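You operate a simulated robot arm through the tools that you are given. There is no shell and no other tool. Be economical: measure what you need, move in short steps, check, and stop when the job is done.

Carry out the task below with a simulated robot arm. There is one attempt and no reset: what you move stays moved.

TASK
Draw the plug gauge, tray the cream outlet, then jig the white one and hone it.
Fine: gauge in the bench brush stand, outlet in the small green tray, hone back.

It is judged by the outcome, as a careful person would: the job done as asked, and still so three seconds after it is handed in. It fails if anything else is knocked over, pushed out of place, dropped, spilled or broken.

THE ROBOT
A 6-joint arm with a two-finger parallel gripper, fixed in place. Base frame: the origin is at the foot of the arm, x ahead of it, y to its left, z up; the work surface is at about z = 0. Units: mm, degrees, N and s.
With the tool pointing down near the work surface it reaches from about 140 to 580 mm from the base axis. Its first joint turns from -66.0 to 66.0 degrees. Payload 2.1 kg.
Tool frame: the origin (TCP) lies between the finger pads and is the grasp point; the fingertips stand 30 mm ahead of it; z points along the fingers, y is the line along which they close. Largest opening 94 mm; finger width 28, thickness 10; the body of the gripper, 50 by 96 mm, starts 55 mm behind the TCP.
Orientation is told as [roll, pitch, yaw] about the base's x, y, z axes, in that order, counted from this pose: with the fingers straight down and closing along the base's y, the tool's x points along the base's -x, its y along +y and its z along -z.

THE INTERFACE
- The arm moves only by the tool play_rows. Its argument "increments" is a list of rows, each a list of 7 numbers: the shift along the base's x, y, z in mm, then the turn, a rotation vector about the base's x, y, z in degrees, then the finger opening in mm, from 0 to 94. In form: [[dx, dy, dz, ax, ay, az, hand], ...]. A call has 1 to 20 rows; each row shifts and turns the commanded pose from where the row before left it. A row lasts 0.2 s, in which the tool goes at most 50 mm and 8.6 degrees; a call with a longer step from one row to the next is refused whole, and so is a gripper value outside its range. A pose out of reach is approached as far as the arm can. The call stops where the force on the tool passes 70 N (or 10 N more than at its start, if that is more) or the arm is blocked; 0.2 s more then pass. Each finger travels about 72 mm/s and halts on what it meets, pressing with about 25 N; the grip force reading is that of the motor and also rises with nothing between the fingers. The clock runs only during rows and for 0.2 s after the last one: add rows that do not move to give the fingers time. The reply holds the time, the measured pose of the TCP, the force on the tool along the base axes, the opening and the grip force, in the units named above and with some noise.
- Cameras (640 x 400 px; columns grow to the right, rows downward): "scene" is fixed at [55.5, -367.2, 501.8]; the picture's right is [0.80, -0.60, 0.00], its down [-0.24, -0.32, -0.92] and it looks along [0.55, 0.73, -0.40] (base axes); focal length 232 px, centre (320, 200). "wrist" rides on the gripper at [76, 14, -102] in the tool frame; the picture's right is [-0.18, 0.98, 0.00], its down [-0.75, -0.14, -0.64] and it looks along [-0.63, -0.12, 0.77] (tool axes); focal length 243 px, centre (320, 200). There is no depth. A picture from a camera that has moved, and an enlarged one, comes with that camera's place and axes in the base frame and with its lens.
- get_image(camera): a new picture of that camera. No time passes.
- inspect(camera, box): a new picture of the part [left, top, right, bottom] of that camera's present view, enlarged. No time passes.
- job_done(): hands the job in; it is judged then, once.

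Go step by step. Nothing tells you positions but the pictures and the camera data: compare them with the known pose of the tool, close in by small moves and look again before you grip or let go. The budget is 120 turns and 76 pictures, counting those below and the enlarged ones. Unless the task says otherwise, let go and move clear before handing in, and close with one line.

The tools are called as a command line: name --pt "numbers of a row" for each row, then --argument value for the rest, lists and objects as JSON in quotes. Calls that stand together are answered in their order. play_rows: Moves the arm, as the interface text tells. Its arguments: {"type":"object","properties":{"increments":{"type":"array"}},"required":["increments"]} The other tools are called the same way: get_image (camera) takes a picture; inspect (camera, box) takes an enlarged picture of a part of a camera's view; job_done () hands the job in.

At the start:

```text
t: 0.0
tool_pos: [304.4, -59.5, 413.4]
tool_rot: [0.0, 0.0, 0.0]
contact_force: [-0.2, -0.5, -0.7]
finger_gap: 94.2
finger_force: 0.1
```

scene: 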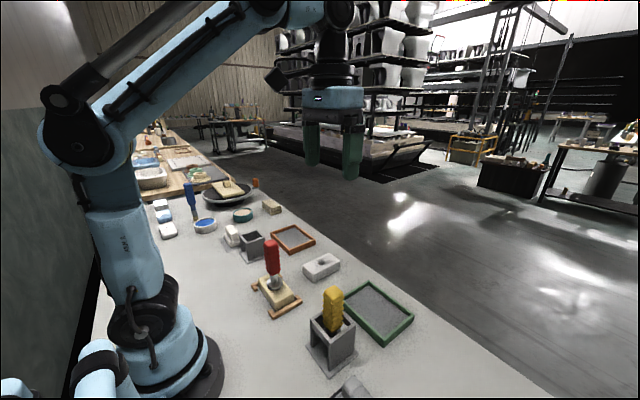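
wrist: 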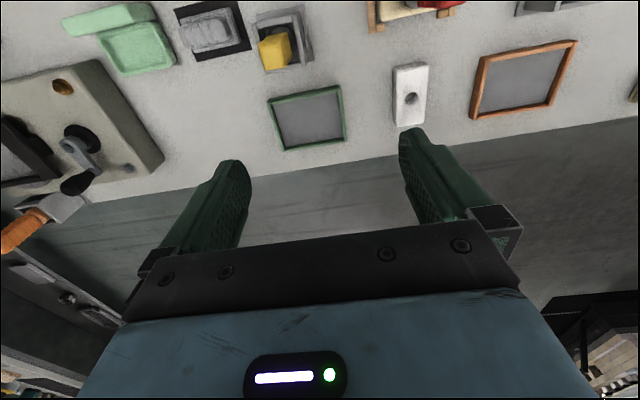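

I see a row of fixtures on the bench: a red-handled tool standing in a cream block, a white block with a hole, a yellow-handled tool in a stand, and several trays. I'll look at enlarged pictures before moving.

inspect --camera "scene" --box '[220, 220, 440, 400]'

inspect --camera "scene" --box '[130, 130, 330, 260]'

inspect --camera "wrist" --box '[0, 0, 320, 200]'

inspect --camera "wrist" --box '[320, 0, 640, 200]'

```text
2.22 times, centred on (330, 310) of scene
camera zoom: at [55.5, -367.2, 501.8], right [0.8, -0.6, 0.0], down [-0.24, -0.32, -0.92], along [0.55, 0.73, -0.4], focal length 516 px, centre (298, -44)
```

zoom: 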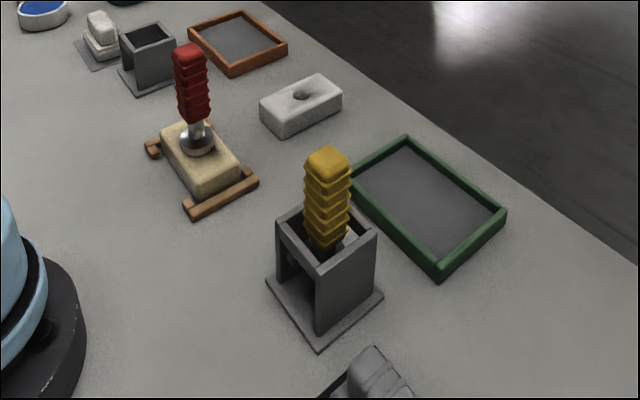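

```text
3.08 times, centred on (230, 195) of scene
camera zoom: at [55.5, -367.2, 501.8], right [0.8, -0.6, 0.0], down [-0.24, -0.32, -0.92], along [0.55, 0.73, -0.4], focal length 714 px, centre (597, 215)
```

zoom: 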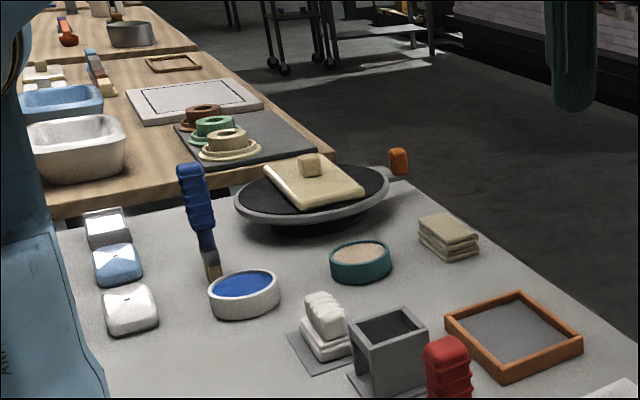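

```text
2.00 times, centred on (160, 100) of wrist
camera zoom: at [229.1, -44.6, 515.7], right [0.18, 0.98, 0.0], down [0.75, -0.14, 0.64], along [0.63, -0.12, -0.77], focal length 485 px, centre (640, 400)
```

zoom: 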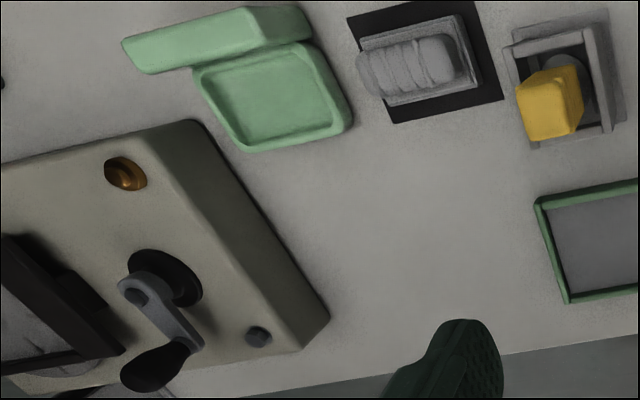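

```text
2.00 times, centred on (480, 100) of wrist
camera zoom: at [229.1, -44.6, 515.7], right [0.18, 0.98, 0.0], down [0.75, -0.14, 0.64], along [0.63, -0.12, -0.77], focal length 485 px, centre (0, 400)
```

zoom: 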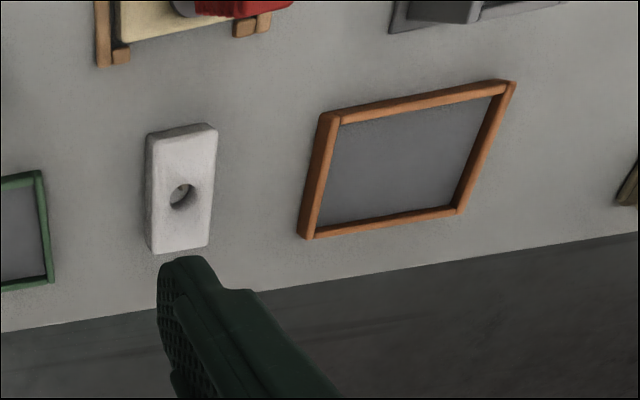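

The gauge (red) stands in the cream outlet at about (243,77). The yellow tool's stand is at about (282,-110), an empty stand at about (263,308), and the mint tray at about (236,-382). I'll turn the wrist camera to the right for a better look at that end.

play_rows --pt "-2 4 0 0 0 -8.2 94" --pt "-2 4 0 0 0 -8.2 94" --pt "-2 4 0 0 0 -8.2 94" --pt "-2 4 0 0 0 -8.2 94" --pt "-2 4 0 0 0 -8.2 94" --pt "-2 4 0 0 0 -8.2 94" --pt "-2 4 0 0 0 -8.2 94" --pt "-2 4 0 0 0 -8.2 94" --pt "-2 4 0 0 0 -8.2 94" --pt "-2 4 0 0 0 -8.2 94" --pt "-2 4 0 0 0 -8 94"

get_image --camera "wrist"

```text
t: 2.4
tool_pos: [285.4, -14.0, 412.8]
tool_rot: [0.1, 0.0, -90.0]
contact_force: [0.4, 0.7, 0.4]
finger_gap: 94.2
finger_force: 0.0
```

```text
69 pictures are left
camera wrist: at [297.7, 61.6, 515.3], right [0.98, -0.19, 0.0], down [-0.14, -0.75, 0.64], along [-0.12, -0.63, -0.77], focal length 243 px, centre (320, 200)
```

wrist: 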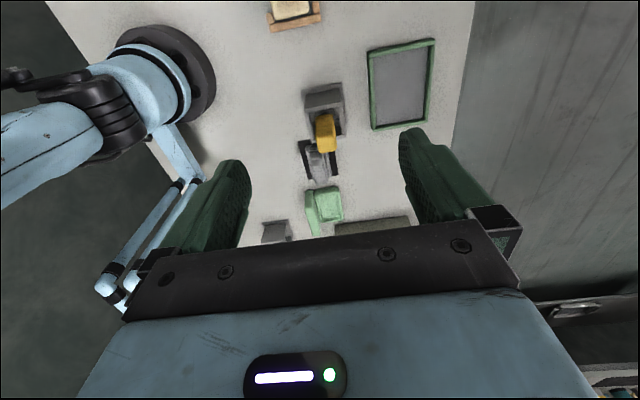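

The mint tray, the grey object and the yellow tool's stand are in view. I'll enlarge that part.

inspect --camera "wrist" --box '[240, 70, 440, 245]'

```text
2.29 times, centred on (340, 158) of wrist
camera zoom: at [297.7, 61.6, 515.3], right [0.98, -0.19, 0.0], down [-0.14, -0.75, 0.64], along [-0.12, -0.63, -0.77], focal length 555 px, centre (274, 297)
```

zoom: 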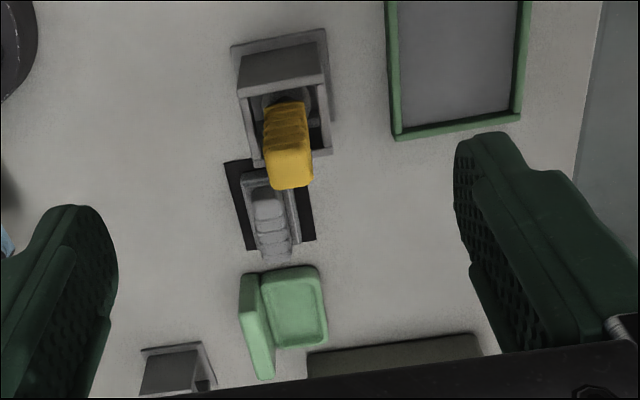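

There is a third stand near the far right corner. I'll move closer to that end, staying high.

play_rows --pt "-5 -35 -10 0 0 0 94" --pt "-5 -35 -10 0 0 0 94" --pt "-5 -35 -10 0 0 0 94" --pt "-5 -35 -10 0 0 0 94" --pt "-5 -35 -10 0 0 0 94" --pt "-5 -35 -10 0 0 0 94" --pt "-5 -35 -10 0 0 0 94"

get_image --camera "wrist"

inspect --camera "wrist" --box '[220, 0, 420, 240]'

```text
t: 4.0
tool_pos: [248.7, -257.7, 342.0]
tool_rot: [0.0, -0.1, -90.0]
contact_force: [-1.0, -0.3, -0.1]
finger_gap: 94.2
finger_force: 0.1
```

```text
67 pictures are left
camera wrist: at [261.8, -181.5, 443.9], right [0.98, -0.18, 0.0], down [-0.14, -0.75, 0.64], along [-0.12, -0.63, -0.77], focal length 243 px, centre (320, 200)
```

wrist: 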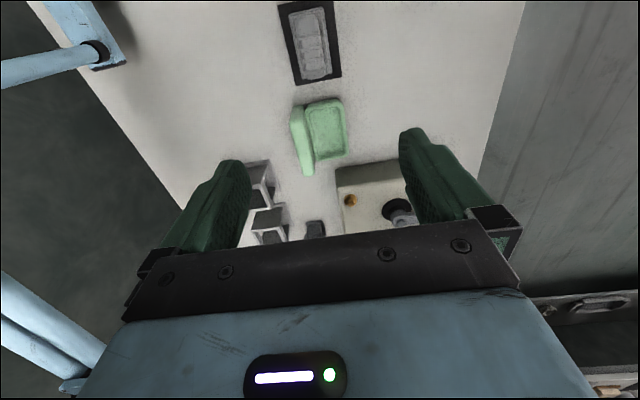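

```text
1.67 times, centred on (320, 120) of wrist
camera zoom: at [261.8, -181.5, 443.9], right [0.98, -0.18, 0.0], down [-0.14, -0.75, 0.64], along [-0.12, -0.63, -0.77], focal length 404 px, centre (320, 333)
```

zoom: 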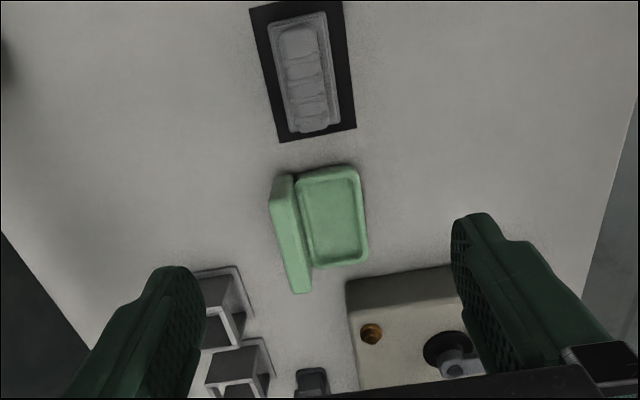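

The two stands by the machine at the far right are out of reach. Next I'll look at the yellow tool, the grey ribbed object and the left half of the bench.

inspect --camera "wrist" --box '[260, 0, 370, 90]'

inspect --camera "scene" --box '[290, 275, 430, 400]'

inspect --camera "scene" --box '[180, 170, 290, 270]'

```text
4.44 times, centred on (315, 45) of wrist
camera zoom: at [261.8, -181.5, 443.9], right [0.98, -0.18, 0.0], down [-0.14, -0.75, 0.64], along [-0.12, -0.63, -0.77], focal length 1078 px, centre (342, 889)
```

zoom: 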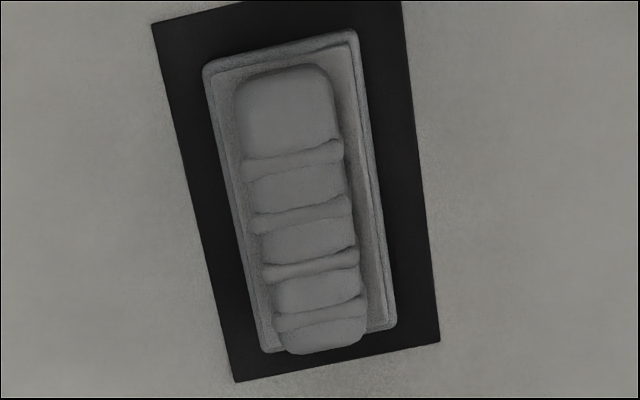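

```text
3.20 times, centred on (360, 338) of scene
camera zoom: at [55.5, -367.2, 501.8], right [0.8, -0.6, 0.0], down [-0.24, -0.32, -0.92], along [0.55, 0.73, -0.4], focal length 742 px, centre (192, -240)
```

zoom: 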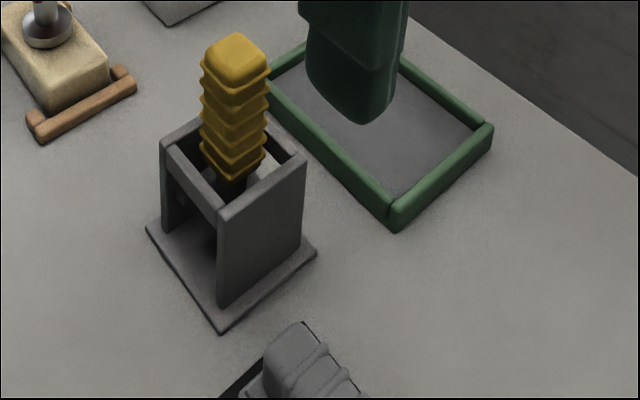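

```text
4.00 times, centred on (235, 220) of scene
camera zoom: at [55.5, -367.2, 501.8], right [0.8, -0.6, 0.0], down [-0.24, -0.32, -0.92], along [0.55, 0.73, -0.4], focal length 928 px, centre (660, 120)
```

zoom: 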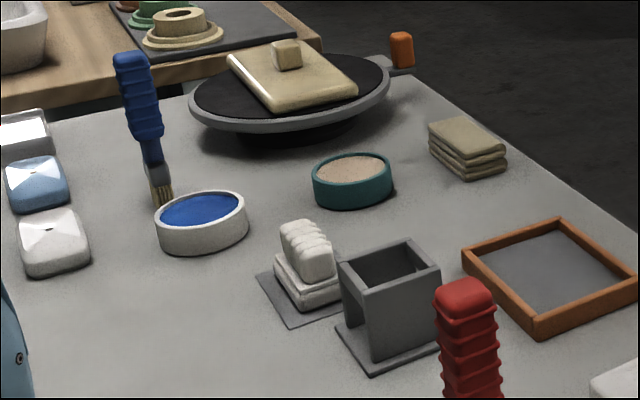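

I need to see what the yellow tool is, so I'll go for a lower view through the open side of its stand and a view from above.

play_rows --pt "5 40 0 0 0 0 94" --pt "5 45 -5 0 0 0 94" --pt "5 45 -10 0 0 0 94" --pt "5 45 -10 0 0 0 94" --pt "5 45 -10 0 0 0 94"

inspect --camera "wrist" --box '[230, 0, 440, 180]'

```text
t: 5.2
tool_pos: [274.0, -39.1, 307.7]
tool_rot: [0.0, 0.2, -90.0]
contact_force: [-0.2, 0.2, 0.0]
finger_gap: 94.5
finger_force: 0.0
```

```text
2.22 times, centred on (335, 90) of wrist
camera zoom: at [287.3, 37.8, 410.2], right [0.98, -0.18, 0.0], down [-0.14, -0.75, 0.64], along [-0.12, -0.63, -0.77], focal length 539 px, centre (287, 444)
```

zoom: 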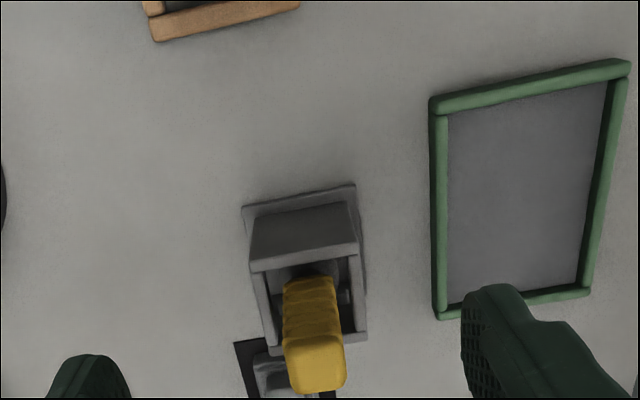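

The stand's open sides face ±x, so I'll turn back to yaw 0 and look in from near the base.

play_rows --pt "-10 -5 0 0 0 8.2 94" --pt "-10 -5 0 0 0 8.2 94" --pt "-10 -5 0 0 0 8.2 94" --pt "-10 -5 0 0 0 8.2 94" --pt "-10 -5 0 0 0 8.2 94" --pt "-10 -5 0 0 0 8.2 94" --pt "-10 -5 0 0 0 8.2 94" --pt "-10 -5 0 0 0 8.2 94" --pt "-10 -5 0 0 0 8.2 94" --pt "-5 -5 0 0 0 8.2 94" --pt "0 0 0 0 0 8 94" --pt "0 0 -40 0 0 0 94" --pt "0 0 -40 0 0 0 94" --pt "0 0 -40 0 0 0 94" --pt "0 0 -30 0 0 0 94"

get_image --camera "wrist"

```text
t: 8.4
tool_pos: [179.0, -86.0, 160.7]
tool_rot: [-0.1, -0.1, -0.1]
contact_force: [0.1, -0.8, 0.0]
finger_gap: 94.1
finger_force: 0.1
```

```text
61 pictures are left
camera wrist: at [102.8, -71.8, 263.0], right [0.18, 0.98, 0.0], down [0.75, -0.14, 0.64], along [0.63, -0.12, -0.77], focal length 243 px, centre (320, 200)
```

wrist: 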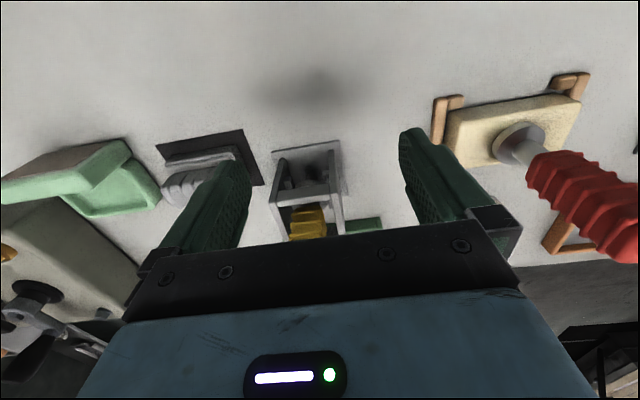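

inspect --camera "wrist" --box '[255, 125, 385, 245]'

inspect --camera "wrist" --box '[410, 60, 640, 280]'

```text
3.33 times, centred on (320, 185) of wrist
camera zoom: at [102.8, -71.8, 263.0], right [0.18, 0.98, 0.0], down [0.75, -0.14, 0.64], along [0.63, -0.12, -0.77], focal length 809 px, centre (320, 250)
```

zoom: 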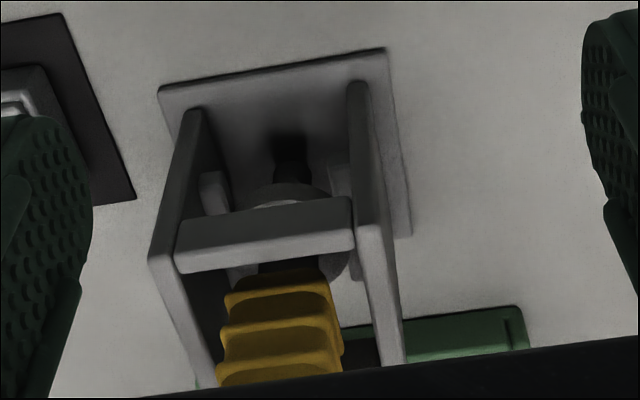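

```text
1.82 times, centred on (525, 170) of wrist
camera zoom: at [102.8, -71.8, 263.0], right [0.18, 0.98, 0.0], down [0.75, -0.14, 0.64], along [0.63, -0.12, -0.77], focal length 441 px, centre (-53, 254)
```

zoom: 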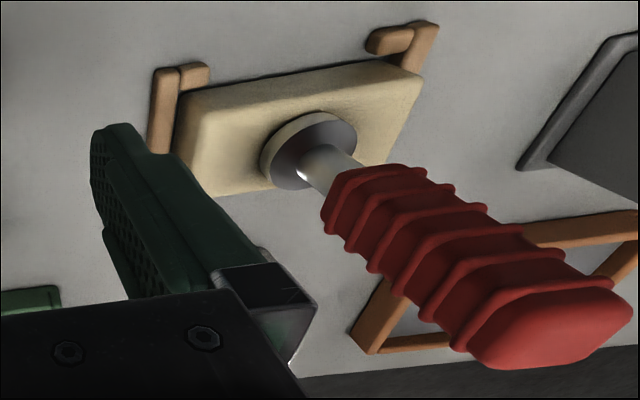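

The yellow tool has a flange and a dark rod, so I take it as the hone in its own stand. The red gauge stands in the cream outlet at about (249,102), with its handle from z 75 to 168. I'll rise and go above the gauge.

play_rows --pt "0 0 45 0 0 0 94" --pt "0 10 45 0 0 0 94" --pt "14 35 25 0 0 0 94" --pt "14 35 0 0 0 0 94" --pt "14 36 0 0 0 0 94" --pt "14 36 0 0 0 0 94" --pt "14 36 0 0 0 0 94" --pt "0 0 -25 0 0 0 94" --pt "0 0 -25 0 0 0 94"

get_image --camera "wrist"

inspect --camera "scene" --box '[200, 130, 360, 320]'

```text
t: 10.4
tool_pos: [250.4, 96.0, 222.1]
tool_rot: [0.0, 0.1, 0.0]
contact_force: [0.8, 0.4, -0.7]
finger_gap: 94.1
finger_force: 0.0
```

```text
58 pictures are left
camera wrist: at [173.8, 111.5, 323.5], right [0.18, 0.98, 0.0], down [0.75, -0.14, 0.64], along [0.63, -0.12, -0.77], focal length 243 px, centre (320, 200)
```

wrist: 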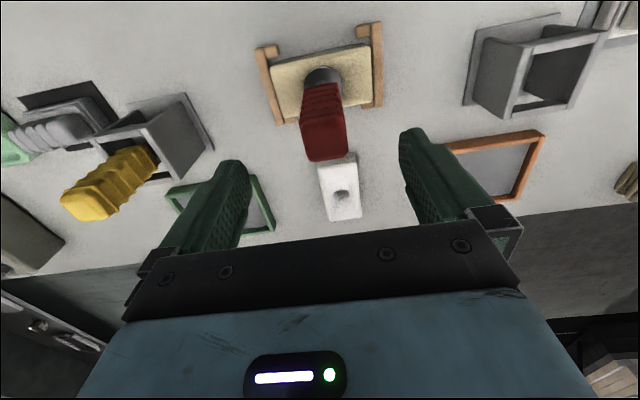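

```text
2.11 times, centred on (280, 225) of scene
camera zoom: at [55.5, -367.2, 501.8], right [0.8, -0.6, 0.0], down [-0.24, -0.32, -0.92], along [0.55, 0.73, -0.4], focal length 488 px, centre (404, 147)
```

zoom: 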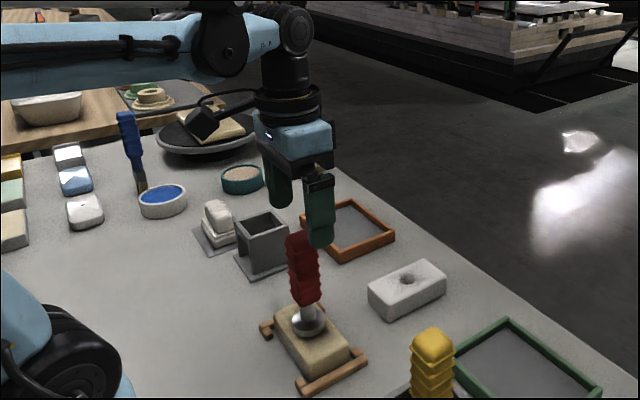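

The gauge handle is at about (250,99). I'll centre over it, descend to mid-handle and look before closing.

play_rows --pt "0 3 -25 0 0 0 94" --pt "0 0 -25 0 0 0 94" --pt "0 0 -20 0 0 0 94" --pt "0 0 -20 0 0 0 94" --pt "0 0 0 0 0 0 94"

get_image --camera "wrist"

inspect --camera "scene" --box '[220, 170, 340, 320]'

```text
t: 11.6
tool_pos: [250.4, 102.1, 132.8]
tool_rot: [0.0, -0.1, 0.0]
contact_force: [0.1, 0.0, -0.3]
finger_gap: 94.1
finger_force: 0.0
```

```text
56 pictures are left
camera wrist: at [172.4, 116.4, 235.4], right [0.18, 0.98, 0.0], down [0.75, -0.14, 0.64], along [0.63, -0.12, -0.77], focal length 243 px, centre (320, 200)
```

wrist: 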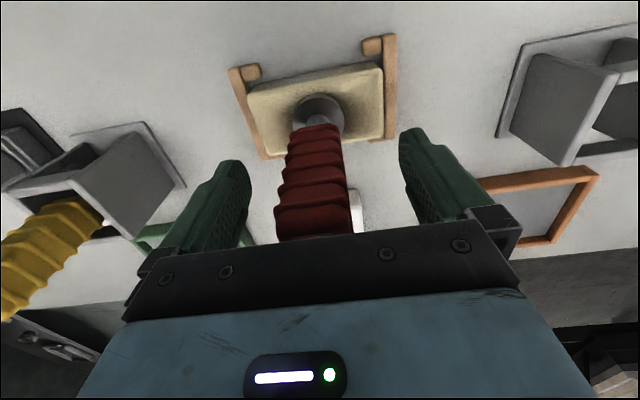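

```text
2.67 times, centred on (280, 245) of scene
camera zoom: at [55.5, -367.2, 501.8], right [0.8, -0.6, 0.0], down [-0.24, -0.32, -0.92], along [0.55, 0.73, -0.4], focal length 619 px, centre (427, 80)
```

zoom: 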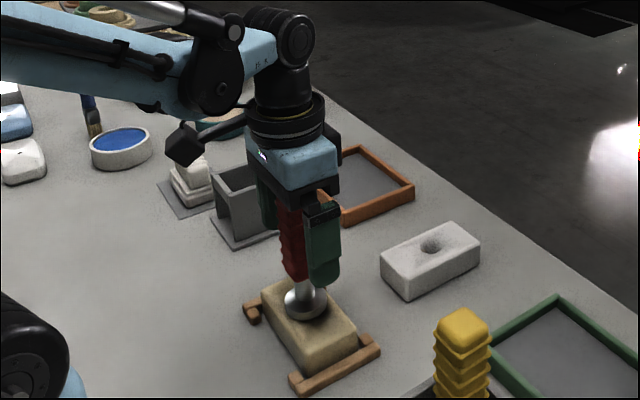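

The handle sits about 3 mm to the -y side of the tool centre. I'll correct that and close.

play_rows --pt "0 -3.5 -2 0 0 0 94" --pt "0 0 0 0 0 0 60" --pt "0 0 0 0 0 0 44" --pt "0 0 0 0 0 0 28" --pt "0 0 0 0 0 0 15" --pt "0 0 0 0 0 0 10"

get_image --camera "wrist"

```text
t: 13.0
tool_pos: [248.6, 96.9, 132.4]
tool_rot: [0.1, 0.0, 0.1]
contact_force: [0.0, 1.2, 0.2]
finger_gap: 34.0
finger_force: 25.3
```

```text
54 pictures are left
camera wrist: at [172.1, 112.5, 233.6], right [0.18, 0.98, 0.0], down [0.75, -0.14, 0.64], along [0.63, -0.12, -0.77], focal length 243 px, centre (320, 200)
```

wrist: 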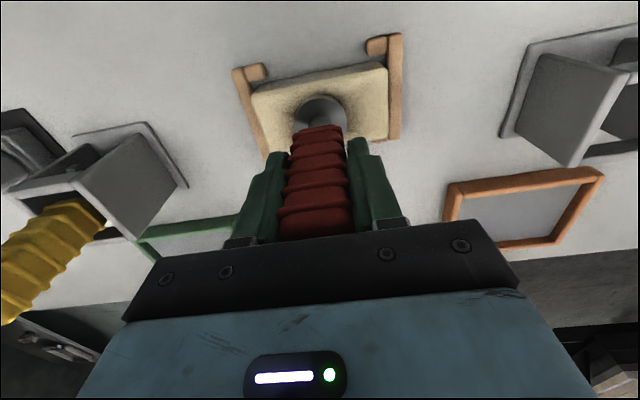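

It is gripped at 34 mm. Now I'll lift straight up in small steps.

play_rows --pt "0 0 5 0 0 0 10" --pt "0 0 8 0 0 0 10" --pt "0 0 10 0 0 0 10" --pt "0 0 15 0 0 0 10" --pt "0 0 20 0 0 0 10" --pt "0 0 25 0 0 0 10" --pt "0 0 25 0 0 0 10"

inspect --camera "scene" --box '[200, 130, 360, 320]'

get_image --camera "wrist"

```text
t: 14.6
tool_pos: [248.2, 99.9, 241.8]
tool_rot: [0.1, 0.1, 0.0]
contact_force: [0.0, -0.5, -1.3]
finger_gap: 34.3
finger_force: 24.7
```

```text
2.11 times, centred on (280, 225) of scene
camera zoom: at [55.5, -367.2, 501.8], right [0.8, -0.6, 0.0], down [-0.24, -0.32, -0.92], along [0.55, 0.73, -0.4], focal length 488 px, centre (404, 147)
```

zoom: 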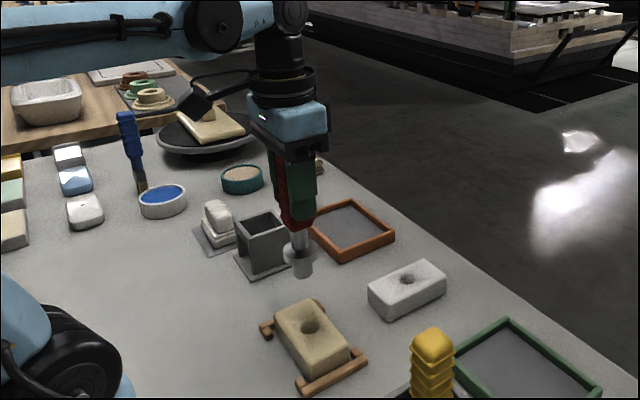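

```text
52 pictures are left
camera wrist: at [171.1, 115.4, 342.7], right [0.18, 0.98, 0.0], down [0.75, -0.14, 0.64], along [0.63, -0.12, -0.77], focal length 243 px, centre (320, 200)
```

wrist: 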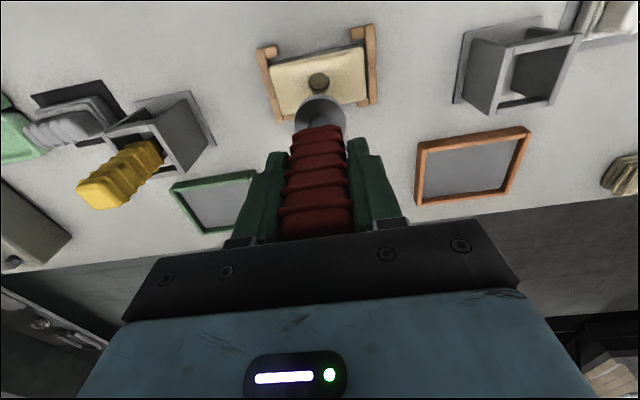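

The gauge is drawn, with the cream outlet's hole at (247,99). Now I'll look closely at the gauge's lower end and the empty stand.

inspect --camera "wrist" --box '[430, 0, 640, 130]'

inspect --camera "scene" --box '[225, 190, 325, 290]'

```text
3.05 times, centred on (535, 65) of wrist
camera zoom: at [171.1, 115.4, 342.7], right [0.18, 0.98, 0.0], down [0.75, -0.14, 0.64], along [0.63, -0.12, -0.77], focal length 739 px, centre (-335, 611)
```

zoom: 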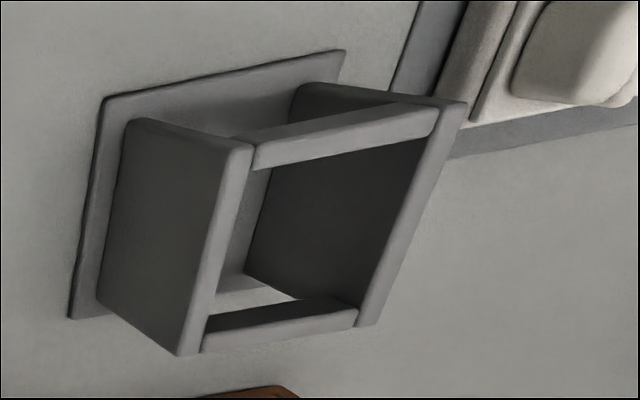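

```text
4.00 times, centred on (275, 240) of scene
camera zoom: at [55.5, -367.2, 501.8], right [0.8, -0.6, 0.0], down [-0.24, -0.32, -0.92], along [0.55, 0.73, -0.4], focal length 928 px, centre (500, 40)
```

zoom: 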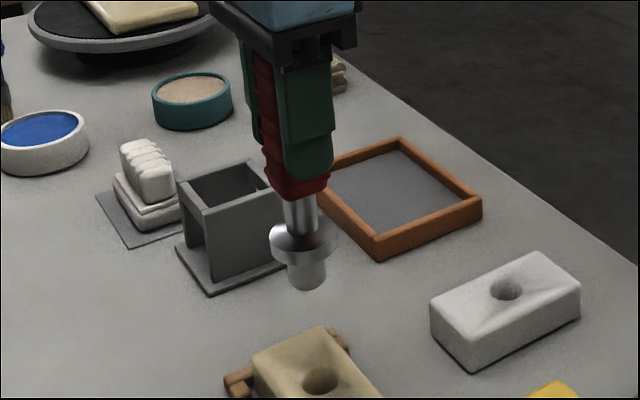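

The stand's opening is about 50×52 mm, centred near (273,318), and about 67 mm tall. The gauge's plug is 26 mm and its flange 41 mm. I'll carry the gauge above it at a safe height and look.

play_rows --pt "3 25 5 0 0 0 10" --pt "3 35 5 0 0 0 10" --pt "3 35 0 0 0 0 10" --pt "3 35 0 0 0 0 10" --pt "3 35 0 0 0 0 10" --pt "3 30 0 0 0 0 10" --pt "3 20 0 0 0 0 10" --pt "3 4 0 0 0 0 10" --pt "0 0 0 0 0 0 10"

get_image --camera "wrist"

inspect --camera "scene" --box '[180, 120, 320, 280]'

```text
t: 16.6
tool_pos: [272.4, 316.6, 250.4]
tool_rot: [0.0, 0.0, 0.0]
contact_force: [0.9, -0.2, -0.1]
finger_gap: 34.2
finger_force: 25.3
```

```text
49 pictures are left
camera wrist: at [195.7, 331.2, 352.1], right [0.18, 0.98, 0.0], down [0.75, -0.14, 0.64], along [0.63, -0.12, -0.77], focal length 243 px, centre (320, 200)
```

wrist: 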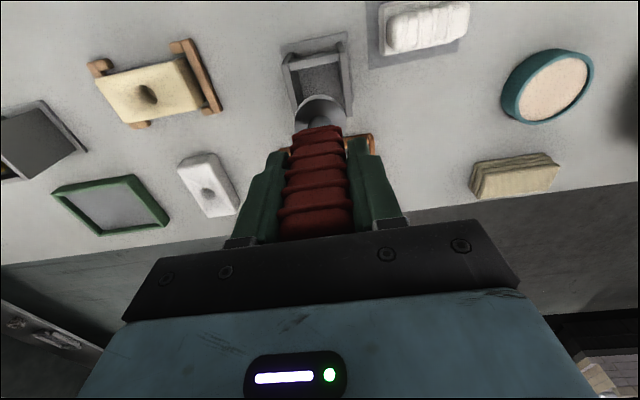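

```text
2.50 times, centred on (250, 200) of scene
camera zoom: at [55.5, -367.2, 501.8], right [0.8, -0.6, 0.0], down [-0.24, -0.32, -0.92], along [0.55, 0.73, -0.4], focal length 580 px, centre (495, 200)
```

zoom: 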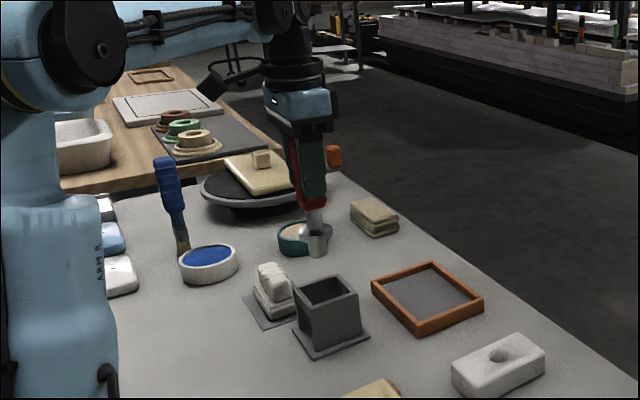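

inspect --camera "wrist" --box '[260, 20, 380, 140]'

```text
3.33 times, centred on (320, 80) of wrist
camera zoom: at [195.7, 331.2, 352.1], right [0.18, 0.98, 0.0], down [0.75, -0.14, 0.64], along [0.63, -0.12, -0.77], focal length 809 px, centre (320, 600)
```

zoom: 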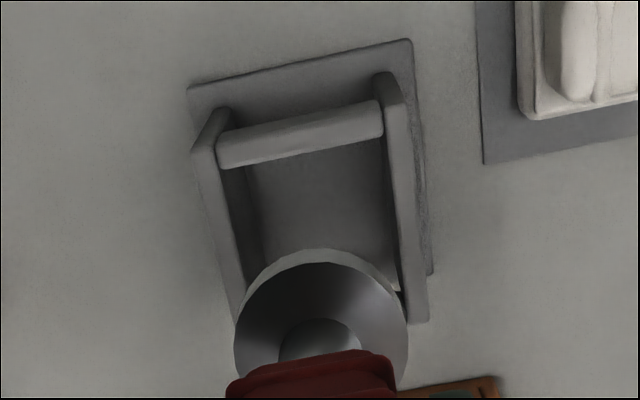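

No ledges here: the gauge will rest on the base plate. The centre is about (274,316). I'll lower to just above the rim and check.

play_rows --pt "1 0 -20 0 0 0 10" --pt "1 -0.5 -20 0 0 0 10" --pt "0 0 0 0 0 0 10"

inspect --camera "wrist" --box '[260, 20, 380, 140]'

inspect --camera "scene" --box '[220, 180, 300, 270]'

```text
t: 17.4
tool_pos: [273.7, 316.6, 208.4]
tool_rot: [0.1, 0.0, 0.0]
contact_force: [1.4, 0.0, -1.1]
finger_gap: 34.2
finger_force: 25.4
```

```text
3.33 times, centred on (320, 80) of wrist
camera zoom: at [196.9, 331.1, 309.9], right [0.18, 0.98, 0.0], down [0.75, -0.14, 0.64], along [0.63, -0.12, -0.77], focal length 809 px, centre (320, 600)
```

zoom: 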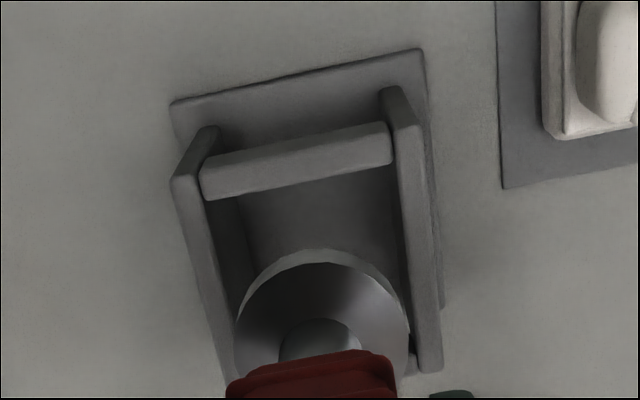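

```text
4.44 times, centred on (260, 225) of scene
camera zoom: at [55.5, -367.2, 501.8], right [0.8, -0.6, 0.0], down [-0.24, -0.32, -0.92], along [0.55, 0.73, -0.4], focal length 1031 px, centre (587, 89)
```

zoom: 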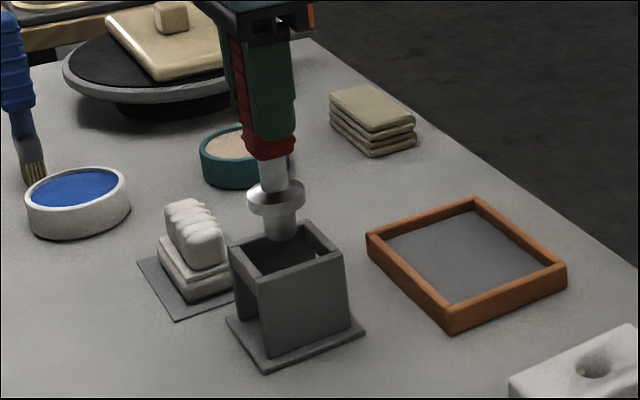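

Both views agree within 2 mm or so. I'll shift slightly and lower into the stand, watching force.

play_rows --pt "1.5 -1 -12 0 0 0 10" --pt "0 0 -15 0 0 0 10" --pt "0 0 -15 0 0 0 10" --pt "0 0 -12 0 0 0 10" --pt "0 0 -10 0 0 0 10" --pt "0 0 0 0 0 0 10"

inspect --camera "wrist" --box '[240, 20, 400, 180]'

inspect --camera "scene" --box '[220, 180, 300, 270]'

```text
t: 18.8
tool_pos: [276.5, 315.7, 144.9]
tool_rot: [0.0, 0.1, 0.0]
contact_force: [-0.6, -0.1, -1.6]
finger_gap: 34.1
finger_force: 25.4
```

```text
2.50 times, centred on (320, 100) of wrist
camera zoom: at [200.2, 329.9, 246.8], right [0.18, 0.98, 0.0], down [0.75, -0.14, 0.64], along [0.63, -0.12, -0.77], focal length 606 px, centre (320, 450)
```

zoom: 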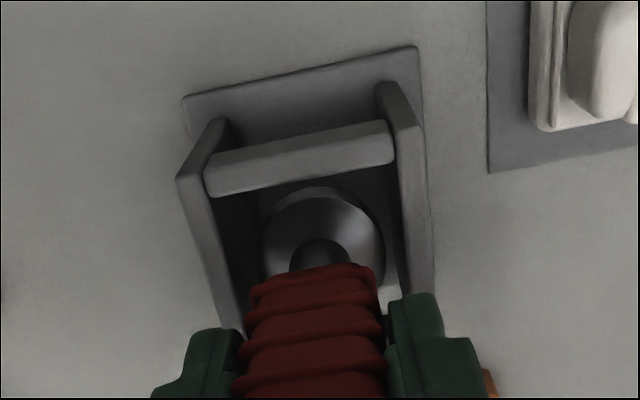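

```text
4.44 times, centred on (260, 225) of scene
camera zoom: at [55.5, -367.2, 501.8], right [0.8, -0.6, 0.0], down [-0.24, -0.32, -0.92], along [0.55, 0.73, -0.4], focal length 1031 px, centre (587, 89)
```

zoom: 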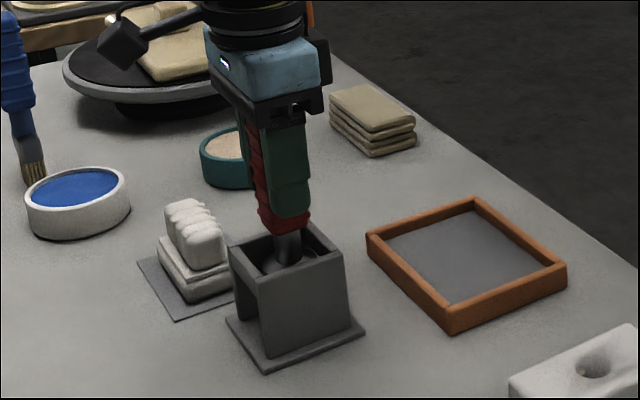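

It is inside with clearance all round. I'll lower gently to contact.

play_rows --pt "0 0 -4 0 0 0 10" --pt "0 0 -3 0 0 0 10" --pt "0 0 -2 0 0 0 10" --pt "0 0 0 0 0 0 10"

```text
t: 19.8
tool_pos: [276.6, 314.4, 135.8]
tool_rot: [0.0, 0.0, 0.0]
contact_force: [-0.4, 0.1, -1.6]
finger_gap: 34.1
finger_force: 24.7
```

play_rows --pt "0 0 -2 0 0 0 10" --pt "0 0 -1.5 0 0 0 10" --pt "0 0 -1.5 0 0 0 10" --pt "0 0 0 0 0 0 10"

```text
t: 20.8
tool_pos: [276.5, 314.7, 131.3]
tool_rot: [-0.1, 0.0, 0.0]
contact_force: [-0.4, 0.1, -1.5]
finger_gap: 34.0
finger_force: 24.5
```

No contact yet, so I'll continue in small steps.

play_rows --pt "0 0 -1.5 0 0 0 10" --pt "0 0 -1.5 0 0 0 10" --pt "0 0 -1.5 0 0 0 10" --pt "0 0 -1.5 0 0 0 10" --pt "0 0 0 0 0 0 10"

inspect --camera "scene" --box '[220, 180, 300, 270]'

```text
t: 22.0
tool_pos: [276.2, 315.7, 127.2]
tool_rot: [0.0, -0.1, 0.0]
contact_force: [2.9, 1.0, 42.6]
finger_gap: 34.5
finger_force: 25.0
```

```text
4.44 times, centred on (260, 225) of scene
camera zoom: at [55.4, -367.4, 501.7], right [0.8, -0.6, 0.0], down [-0.24, -0.32, -0.92], along [0.55, 0.73, -0.4], focal length 1031 px, centre (587, 89)
```

zoom: 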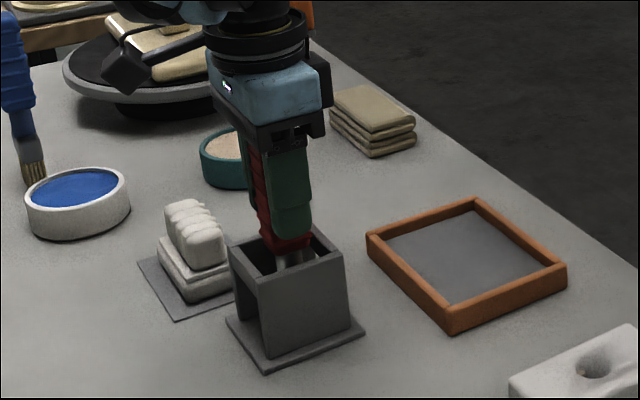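

It is seated on the base plate. I'll relieve the push by a millimetre, open gradually and rise.

play_rows --pt "0 0 1.2 0 0 0 10" --pt "0 0 0 0 0 0 33" --pt "0 0 0 0 0 0 40" --pt "0 0 0 0 0 0 60" --pt "0 0 0 0 0 0 80" --pt "0 0 0 0 0 0 80" --pt "0 0 15 0 0 0 80" --pt "0 0 30 0 0 0 80" --pt "0 0 40 0 0 0 80" --pt "0 0 40 0 0 0 94"

get_image --camera "wrist"

inspect --camera "scene" --box '[200, 150, 320, 290]'

```text
t: 24.2
tool_pos: [275.0, 314.2, 252.2]
tool_rot: [0.0, 0.0, 0.0]
contact_force: [0.3, 1.0, 0.5]
finger_gap: 94.1
finger_force: 0.0
```

```text
41 pictures are left
camera wrist: at [197.1, 329.6, 354.5], right [0.18, 0.98, 0.0], down [0.75, -0.14, 0.64], along [0.63, -0.12, -0.77], focal length 243 px, centre (320, 200)
```

wrist: 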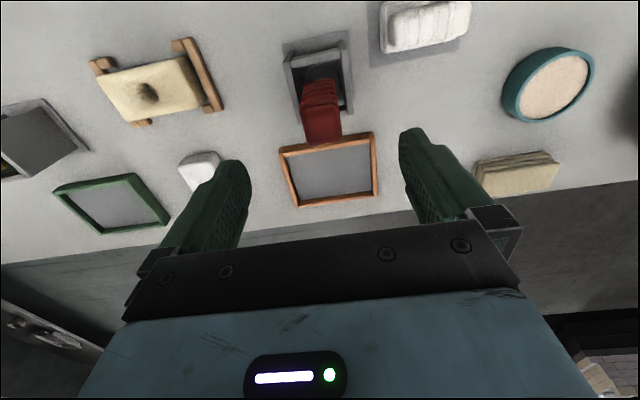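

```text
2.86 times, centred on (260, 220) of scene
camera zoom: at [55.5, -367.2, 501.8], right [0.8, -0.6, 0.0], down [-0.24, -0.32, -0.92], along [0.55, 0.73, -0.4], focal length 663 px, centre (491, 143)
```

zoom: 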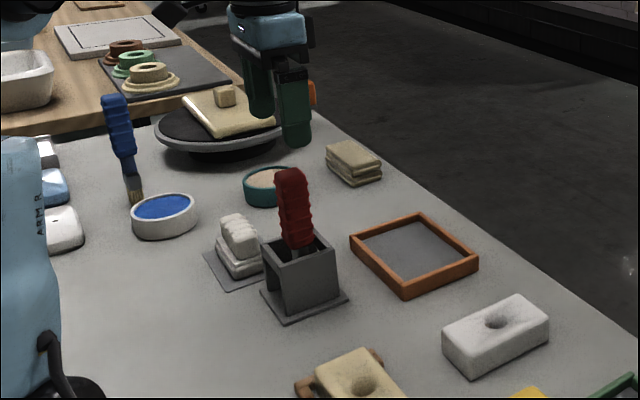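

The gauge stands in the brush stand, upright. Next is the cream outlet: I'll go above it with the fingers turned to close along x.

play_rows --pt "-2 -15 20 0 0 0 94" --pt "-2 -20 0 0 0 -8.2 94" --pt "-2 -20 0 0 0 -8.2 94" --pt "-2 -20 0 0 0 -8.2 94" --pt "-2 -20 0 0 0 -8.2 94" --pt "-2 -20 0 0 0 -8.2 94" --pt "-2 -20 0 0 0 -8.2 94" --pt "-2 -20 0 0 0 -8.2 94" --pt "-2 -20 0 0 0 -8.2 94" --pt "-2 -20 0 0 0 -8.2 94" --pt "-2 -10 0 0 0 -8.2 94" --pt "-5 -10 -20 0 0 -8 94" --pt "0 0 -40 0 0 0 94" --pt "0 0 0 0 0 0 94"

get_image --camera "wrist"

```text
t: 27.2
tool_pos: [251.0, 101.2, 211.5]
tool_rot: [0.0, -0.1, -90.1]
contact_force: [-1.1, 0.1, -0.6]
finger_gap: 94.2
finger_force: 0.0
```

```text
39 pictures are left
camera wrist: at [264.6, 177.7, 312.7], right [0.98, -0.19, 0.0], down [-0.14, -0.75, 0.64], along [-0.12, -0.63, -0.77], focal length 243 px, centre (320, 200)
```

wrist: 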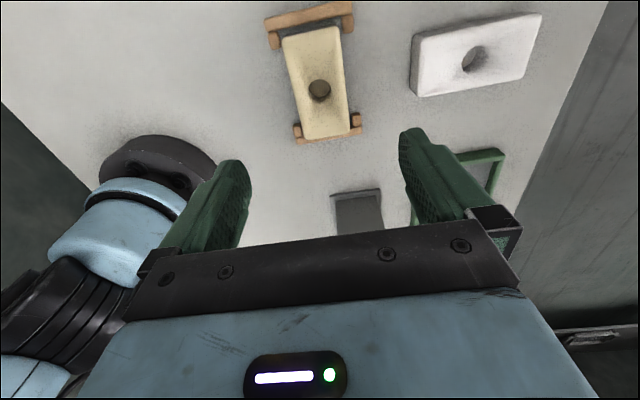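

inspect --camera "wrist" --box '[240, 0, 400, 150]'

inspect --camera "scene" --box '[230, 240, 350, 330]'

```text
2.67 times, centred on (320, 75) of wrist
camera zoom: at [264.6, 177.7, 312.7], right [0.98, -0.19, 0.0], down [-0.14, -0.75, 0.64], along [-0.12, -0.63, -0.77], focal length 647 px, centre (320, 533)
```

zoom: 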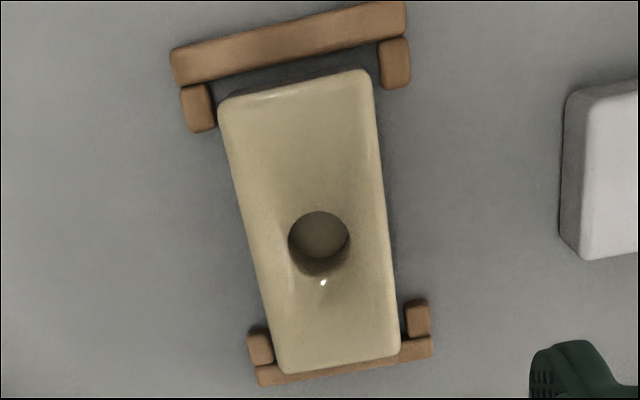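

```text
4.44 times, centred on (290, 285) of scene
camera zoom: at [55.5, -367.2, 501.8], right [0.8, -0.6, 0.0], down [-0.24, -0.32, -0.92], along [0.55, 0.73, -0.4], focal length 1031 px, centre (453, -178)
```

zoom: 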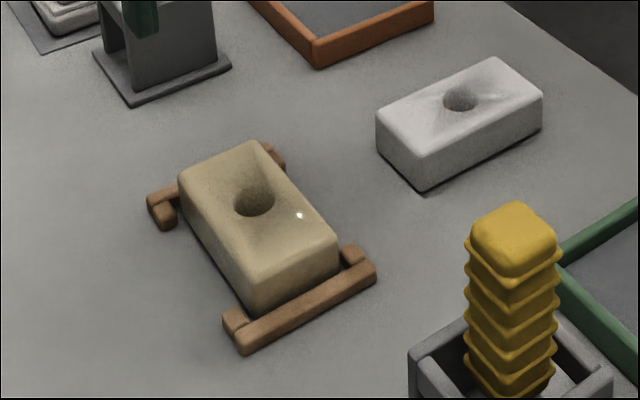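

The cream block spans x 223–277 and y 47–152, aligned with the axes, and the jig pocket leaves about 6 mm play all round. I'll descend and grip it across x.

play_rows --pt "0 0 -40 0 0 0 94" --pt "0 0 -40 0 0 0 94" --pt "-1 -1 -40 0 0 0 94" --pt "0 0 -25 0 0 0 94" --pt "0 0 -24 0 0 0 94" --pt "0 0 0 0 0 0 80" --pt "0 0 0 0 0 0 65" --pt "0 0 0 0 0 0 50" --pt "0 0 0 0 0 0 40" --pt "0 0 0 0 0 0 35" --pt "0 0 0 0 0 0 35"

```text
t: 29.6
tool_pos: [245.4, 99.8, 45.1]
tool_rot: [0.0, 0.0, -90.0]
contact_force: [4.9, -0.1, -1.6]
finger_gap: 57.8
finger_force: 24.9
```

It is gripped at 57.8 mm. I'll lift gently and check.

play_rows --pt "0 0 4 0 0 0 35" --pt "0 0 8 0 0 0 35" --pt "0 0 15 0 0 0 35" --pt "0 0 25 0 0 0 35" --pt "0 0 35 0 0 0 35" --pt "0 0 35 0 0 0 35"

get_image --camera "wrist"

get_image --camera "scene"

```text
t: 31.0
tool_pos: [250.1, 96.2, 168.4]
tool_rot: [0.0, 0.1, -90.1]
contact_force: [-0.5, 0.1, -3.9]
finger_gap: 57.8
finger_force: 25.0
```

```text
36 pictures are left
camera wrist: at [263.1, 173.3, 270.2], right [0.98, -0.18, 0.0], down [-0.14, -0.75, 0.64], along [-0.12, -0.63, -0.77], focal length 243 px, centre (320, 200)
```

wrist: 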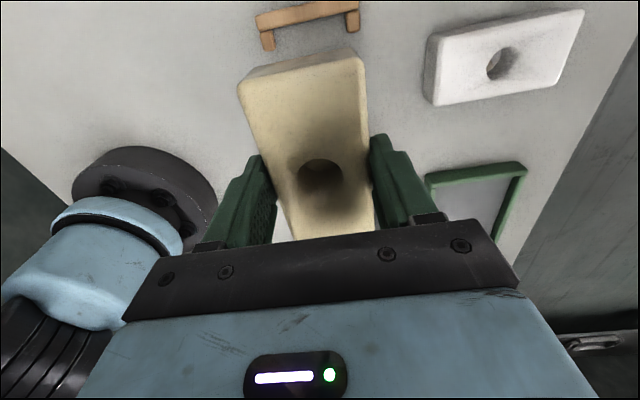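

```text
35 pictures are left
```

scene: 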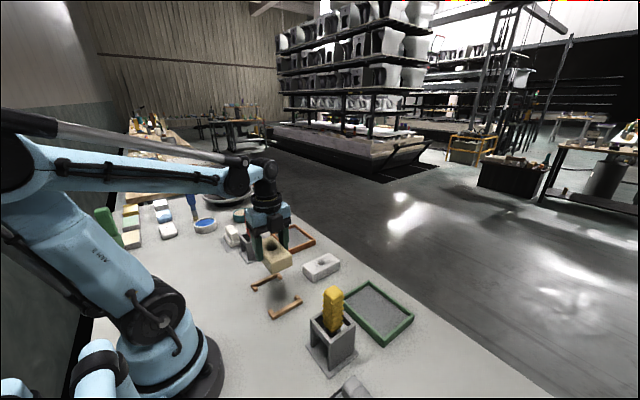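

The outlet is held level. There's another green item far left by the tile blocks, so I'll check it before choosing the tray.

inspect --camera "scene" --box '[85, 175, 245, 275]'

```text
4.00 times, centred on (165, 225) of scene
camera zoom: at [55.5, -367.2, 501.8], right [0.8, -0.6, 0.0], down [-0.24, -0.32, -0.92], along [0.55, 0.73, -0.4], focal length 928 px, centre (940, 100)
```

zoom: 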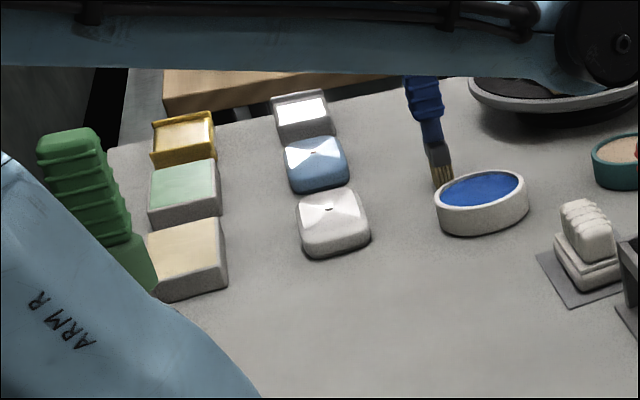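

That is another handled tool beyond reach, not a tray, so the green framed tray it is. I'll carry the outlet around the yellow handle and over the white block to above the tray.

play_rows --pt "25 0 15 0 0 0 35" --pt "35 0 15 0 0 0 35" --pt "40 0 0 0 0 0 35" --pt "40 -15 0 0 0 0 35" --pt "30 -30 0 0 0 0 35" --pt "7 -40 0 0 0 0 35" --pt "0 -40 0 0 0 0 35" --pt "0 -40 0 0 0 0 35" --pt "0 -30 0 0 0 0 35" --pt "0 -12 -20 0 0 0 35" --pt "0 0 0 0 0 0 35"

get_image --camera "wrist"

inspect --camera "scene" --box '[290, 200, 450, 370]'

```text
t: 33.4
tool_pos: [422.7, -108.1, 175.7]
tool_rot: [-0.1, 0.0, -90.0]
contact_force: [-0.3, 0.0, -3.9]
finger_gap: 58.0
finger_force: 24.3
```

```text
33 pictures are left
camera wrist: at [436.9, -31.3, 277.0], right [0.98, -0.18, 0.0], down [-0.14, -0.75, 0.64], along [-0.12, -0.63, -0.77], focal length 243 px, centre (320, 200)
```

wrist: 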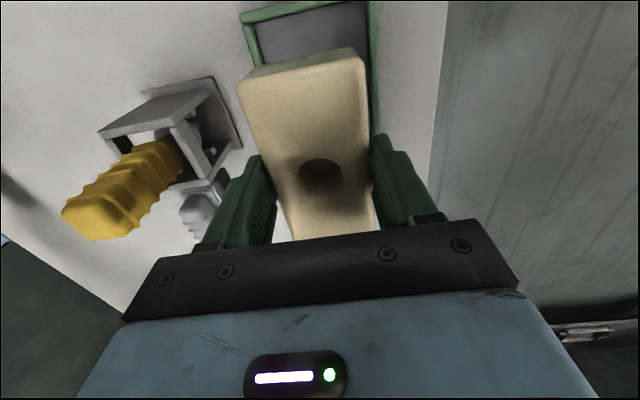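

```text
2.35 times, centred on (370, 285) of scene
camera zoom: at [55.5, -367.2, 501.8], right [0.8, -0.6, 0.0], down [-0.24, -0.32, -0.92], along [0.55, 0.73, -0.4], focal length 546 px, centre (202, 0)
```

zoom: 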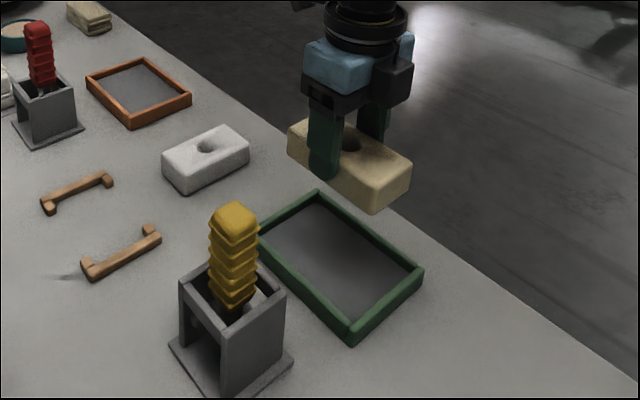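

The tray's centre is about (429,-111). I'll lower the outlet over it.

play_rows --pt "3 -1 -30 0 0 0 35" --pt "3 -1 -30 0 0 0 35" --pt "0 0 -25 0 0 0 35" --pt "0 0 -15 0 0 0 35" --pt "0 0 -10 0 0 0 35" --pt "0 0 0 0 0 0 35"

inspect --camera "scene" --box '[320, 230, 440, 360]'

get_image --camera "wrist"

```text
t: 34.8
tool_pos: [430.8, -110.9, 64.1]
tool_rot: [0.0, 0.1, -90.1]
contact_force: [-0.1, -0.5, -4.4]
finger_gap: 57.9
finger_force: 25.3
```

```text
3.08 times, centred on (380, 295) of scene
camera zoom: at [55.5, -367.2, 501.8], right [0.8, -0.6, 0.0], down [-0.24, -0.32, -0.92], along [0.55, 0.73, -0.4], focal length 714 px, centre (135, -92)
```

zoom: 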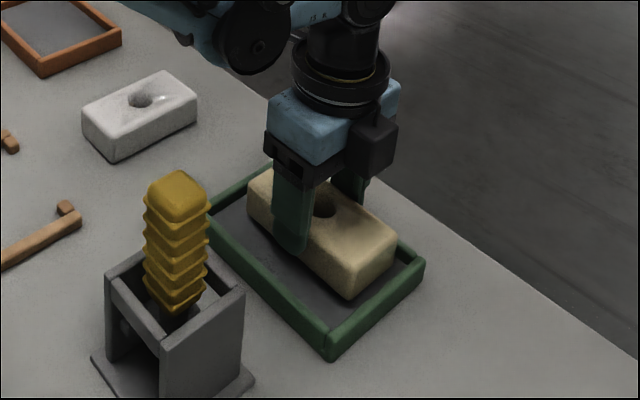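

```text
30 pictures are left
camera wrist: at [444.3, -34.4, 166.7], right [0.98, -0.18, 0.0], down [-0.14, -0.75, 0.64], along [-0.12, -0.63, -0.77], focal length 243 px, centre (320, 200)
```

wrist: 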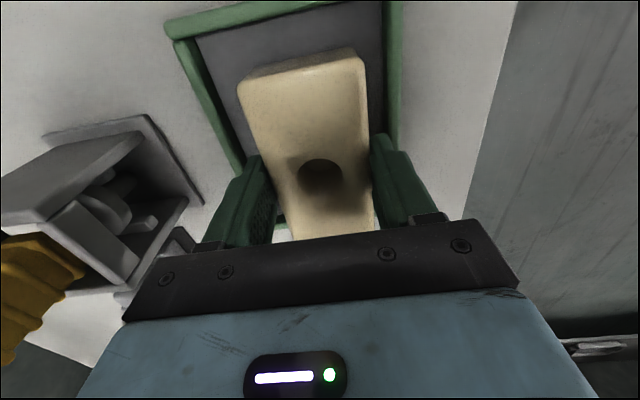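

The outlet is about 5 mm right of centre in the tray, so I'll nudge it to -x and set it down.

play_rows --pt "-4 0 -5 0 0 0 35" --pt "0 0 -4 0 0 0 35" --pt "0 0 -2 0 0 0 35" --pt "0 0 -1.5 0 0 0 35" --pt "0 0 -1.5 0 0 0 35" --pt "0 0 0 0 0 0 35"

```text
t: 35.8
tool_pos: [426.2, -110.4, 55.0]
tool_rot: [0.0, 0.0, -90.0]
contact_force: [-1.6, 1.3, 13.4]
finger_gap: 58.1
finger_force: 25.5
stopped in row 4: the force on the tool passed its limit (the readings are from after the stop); the commanded pose is now the measured one
```

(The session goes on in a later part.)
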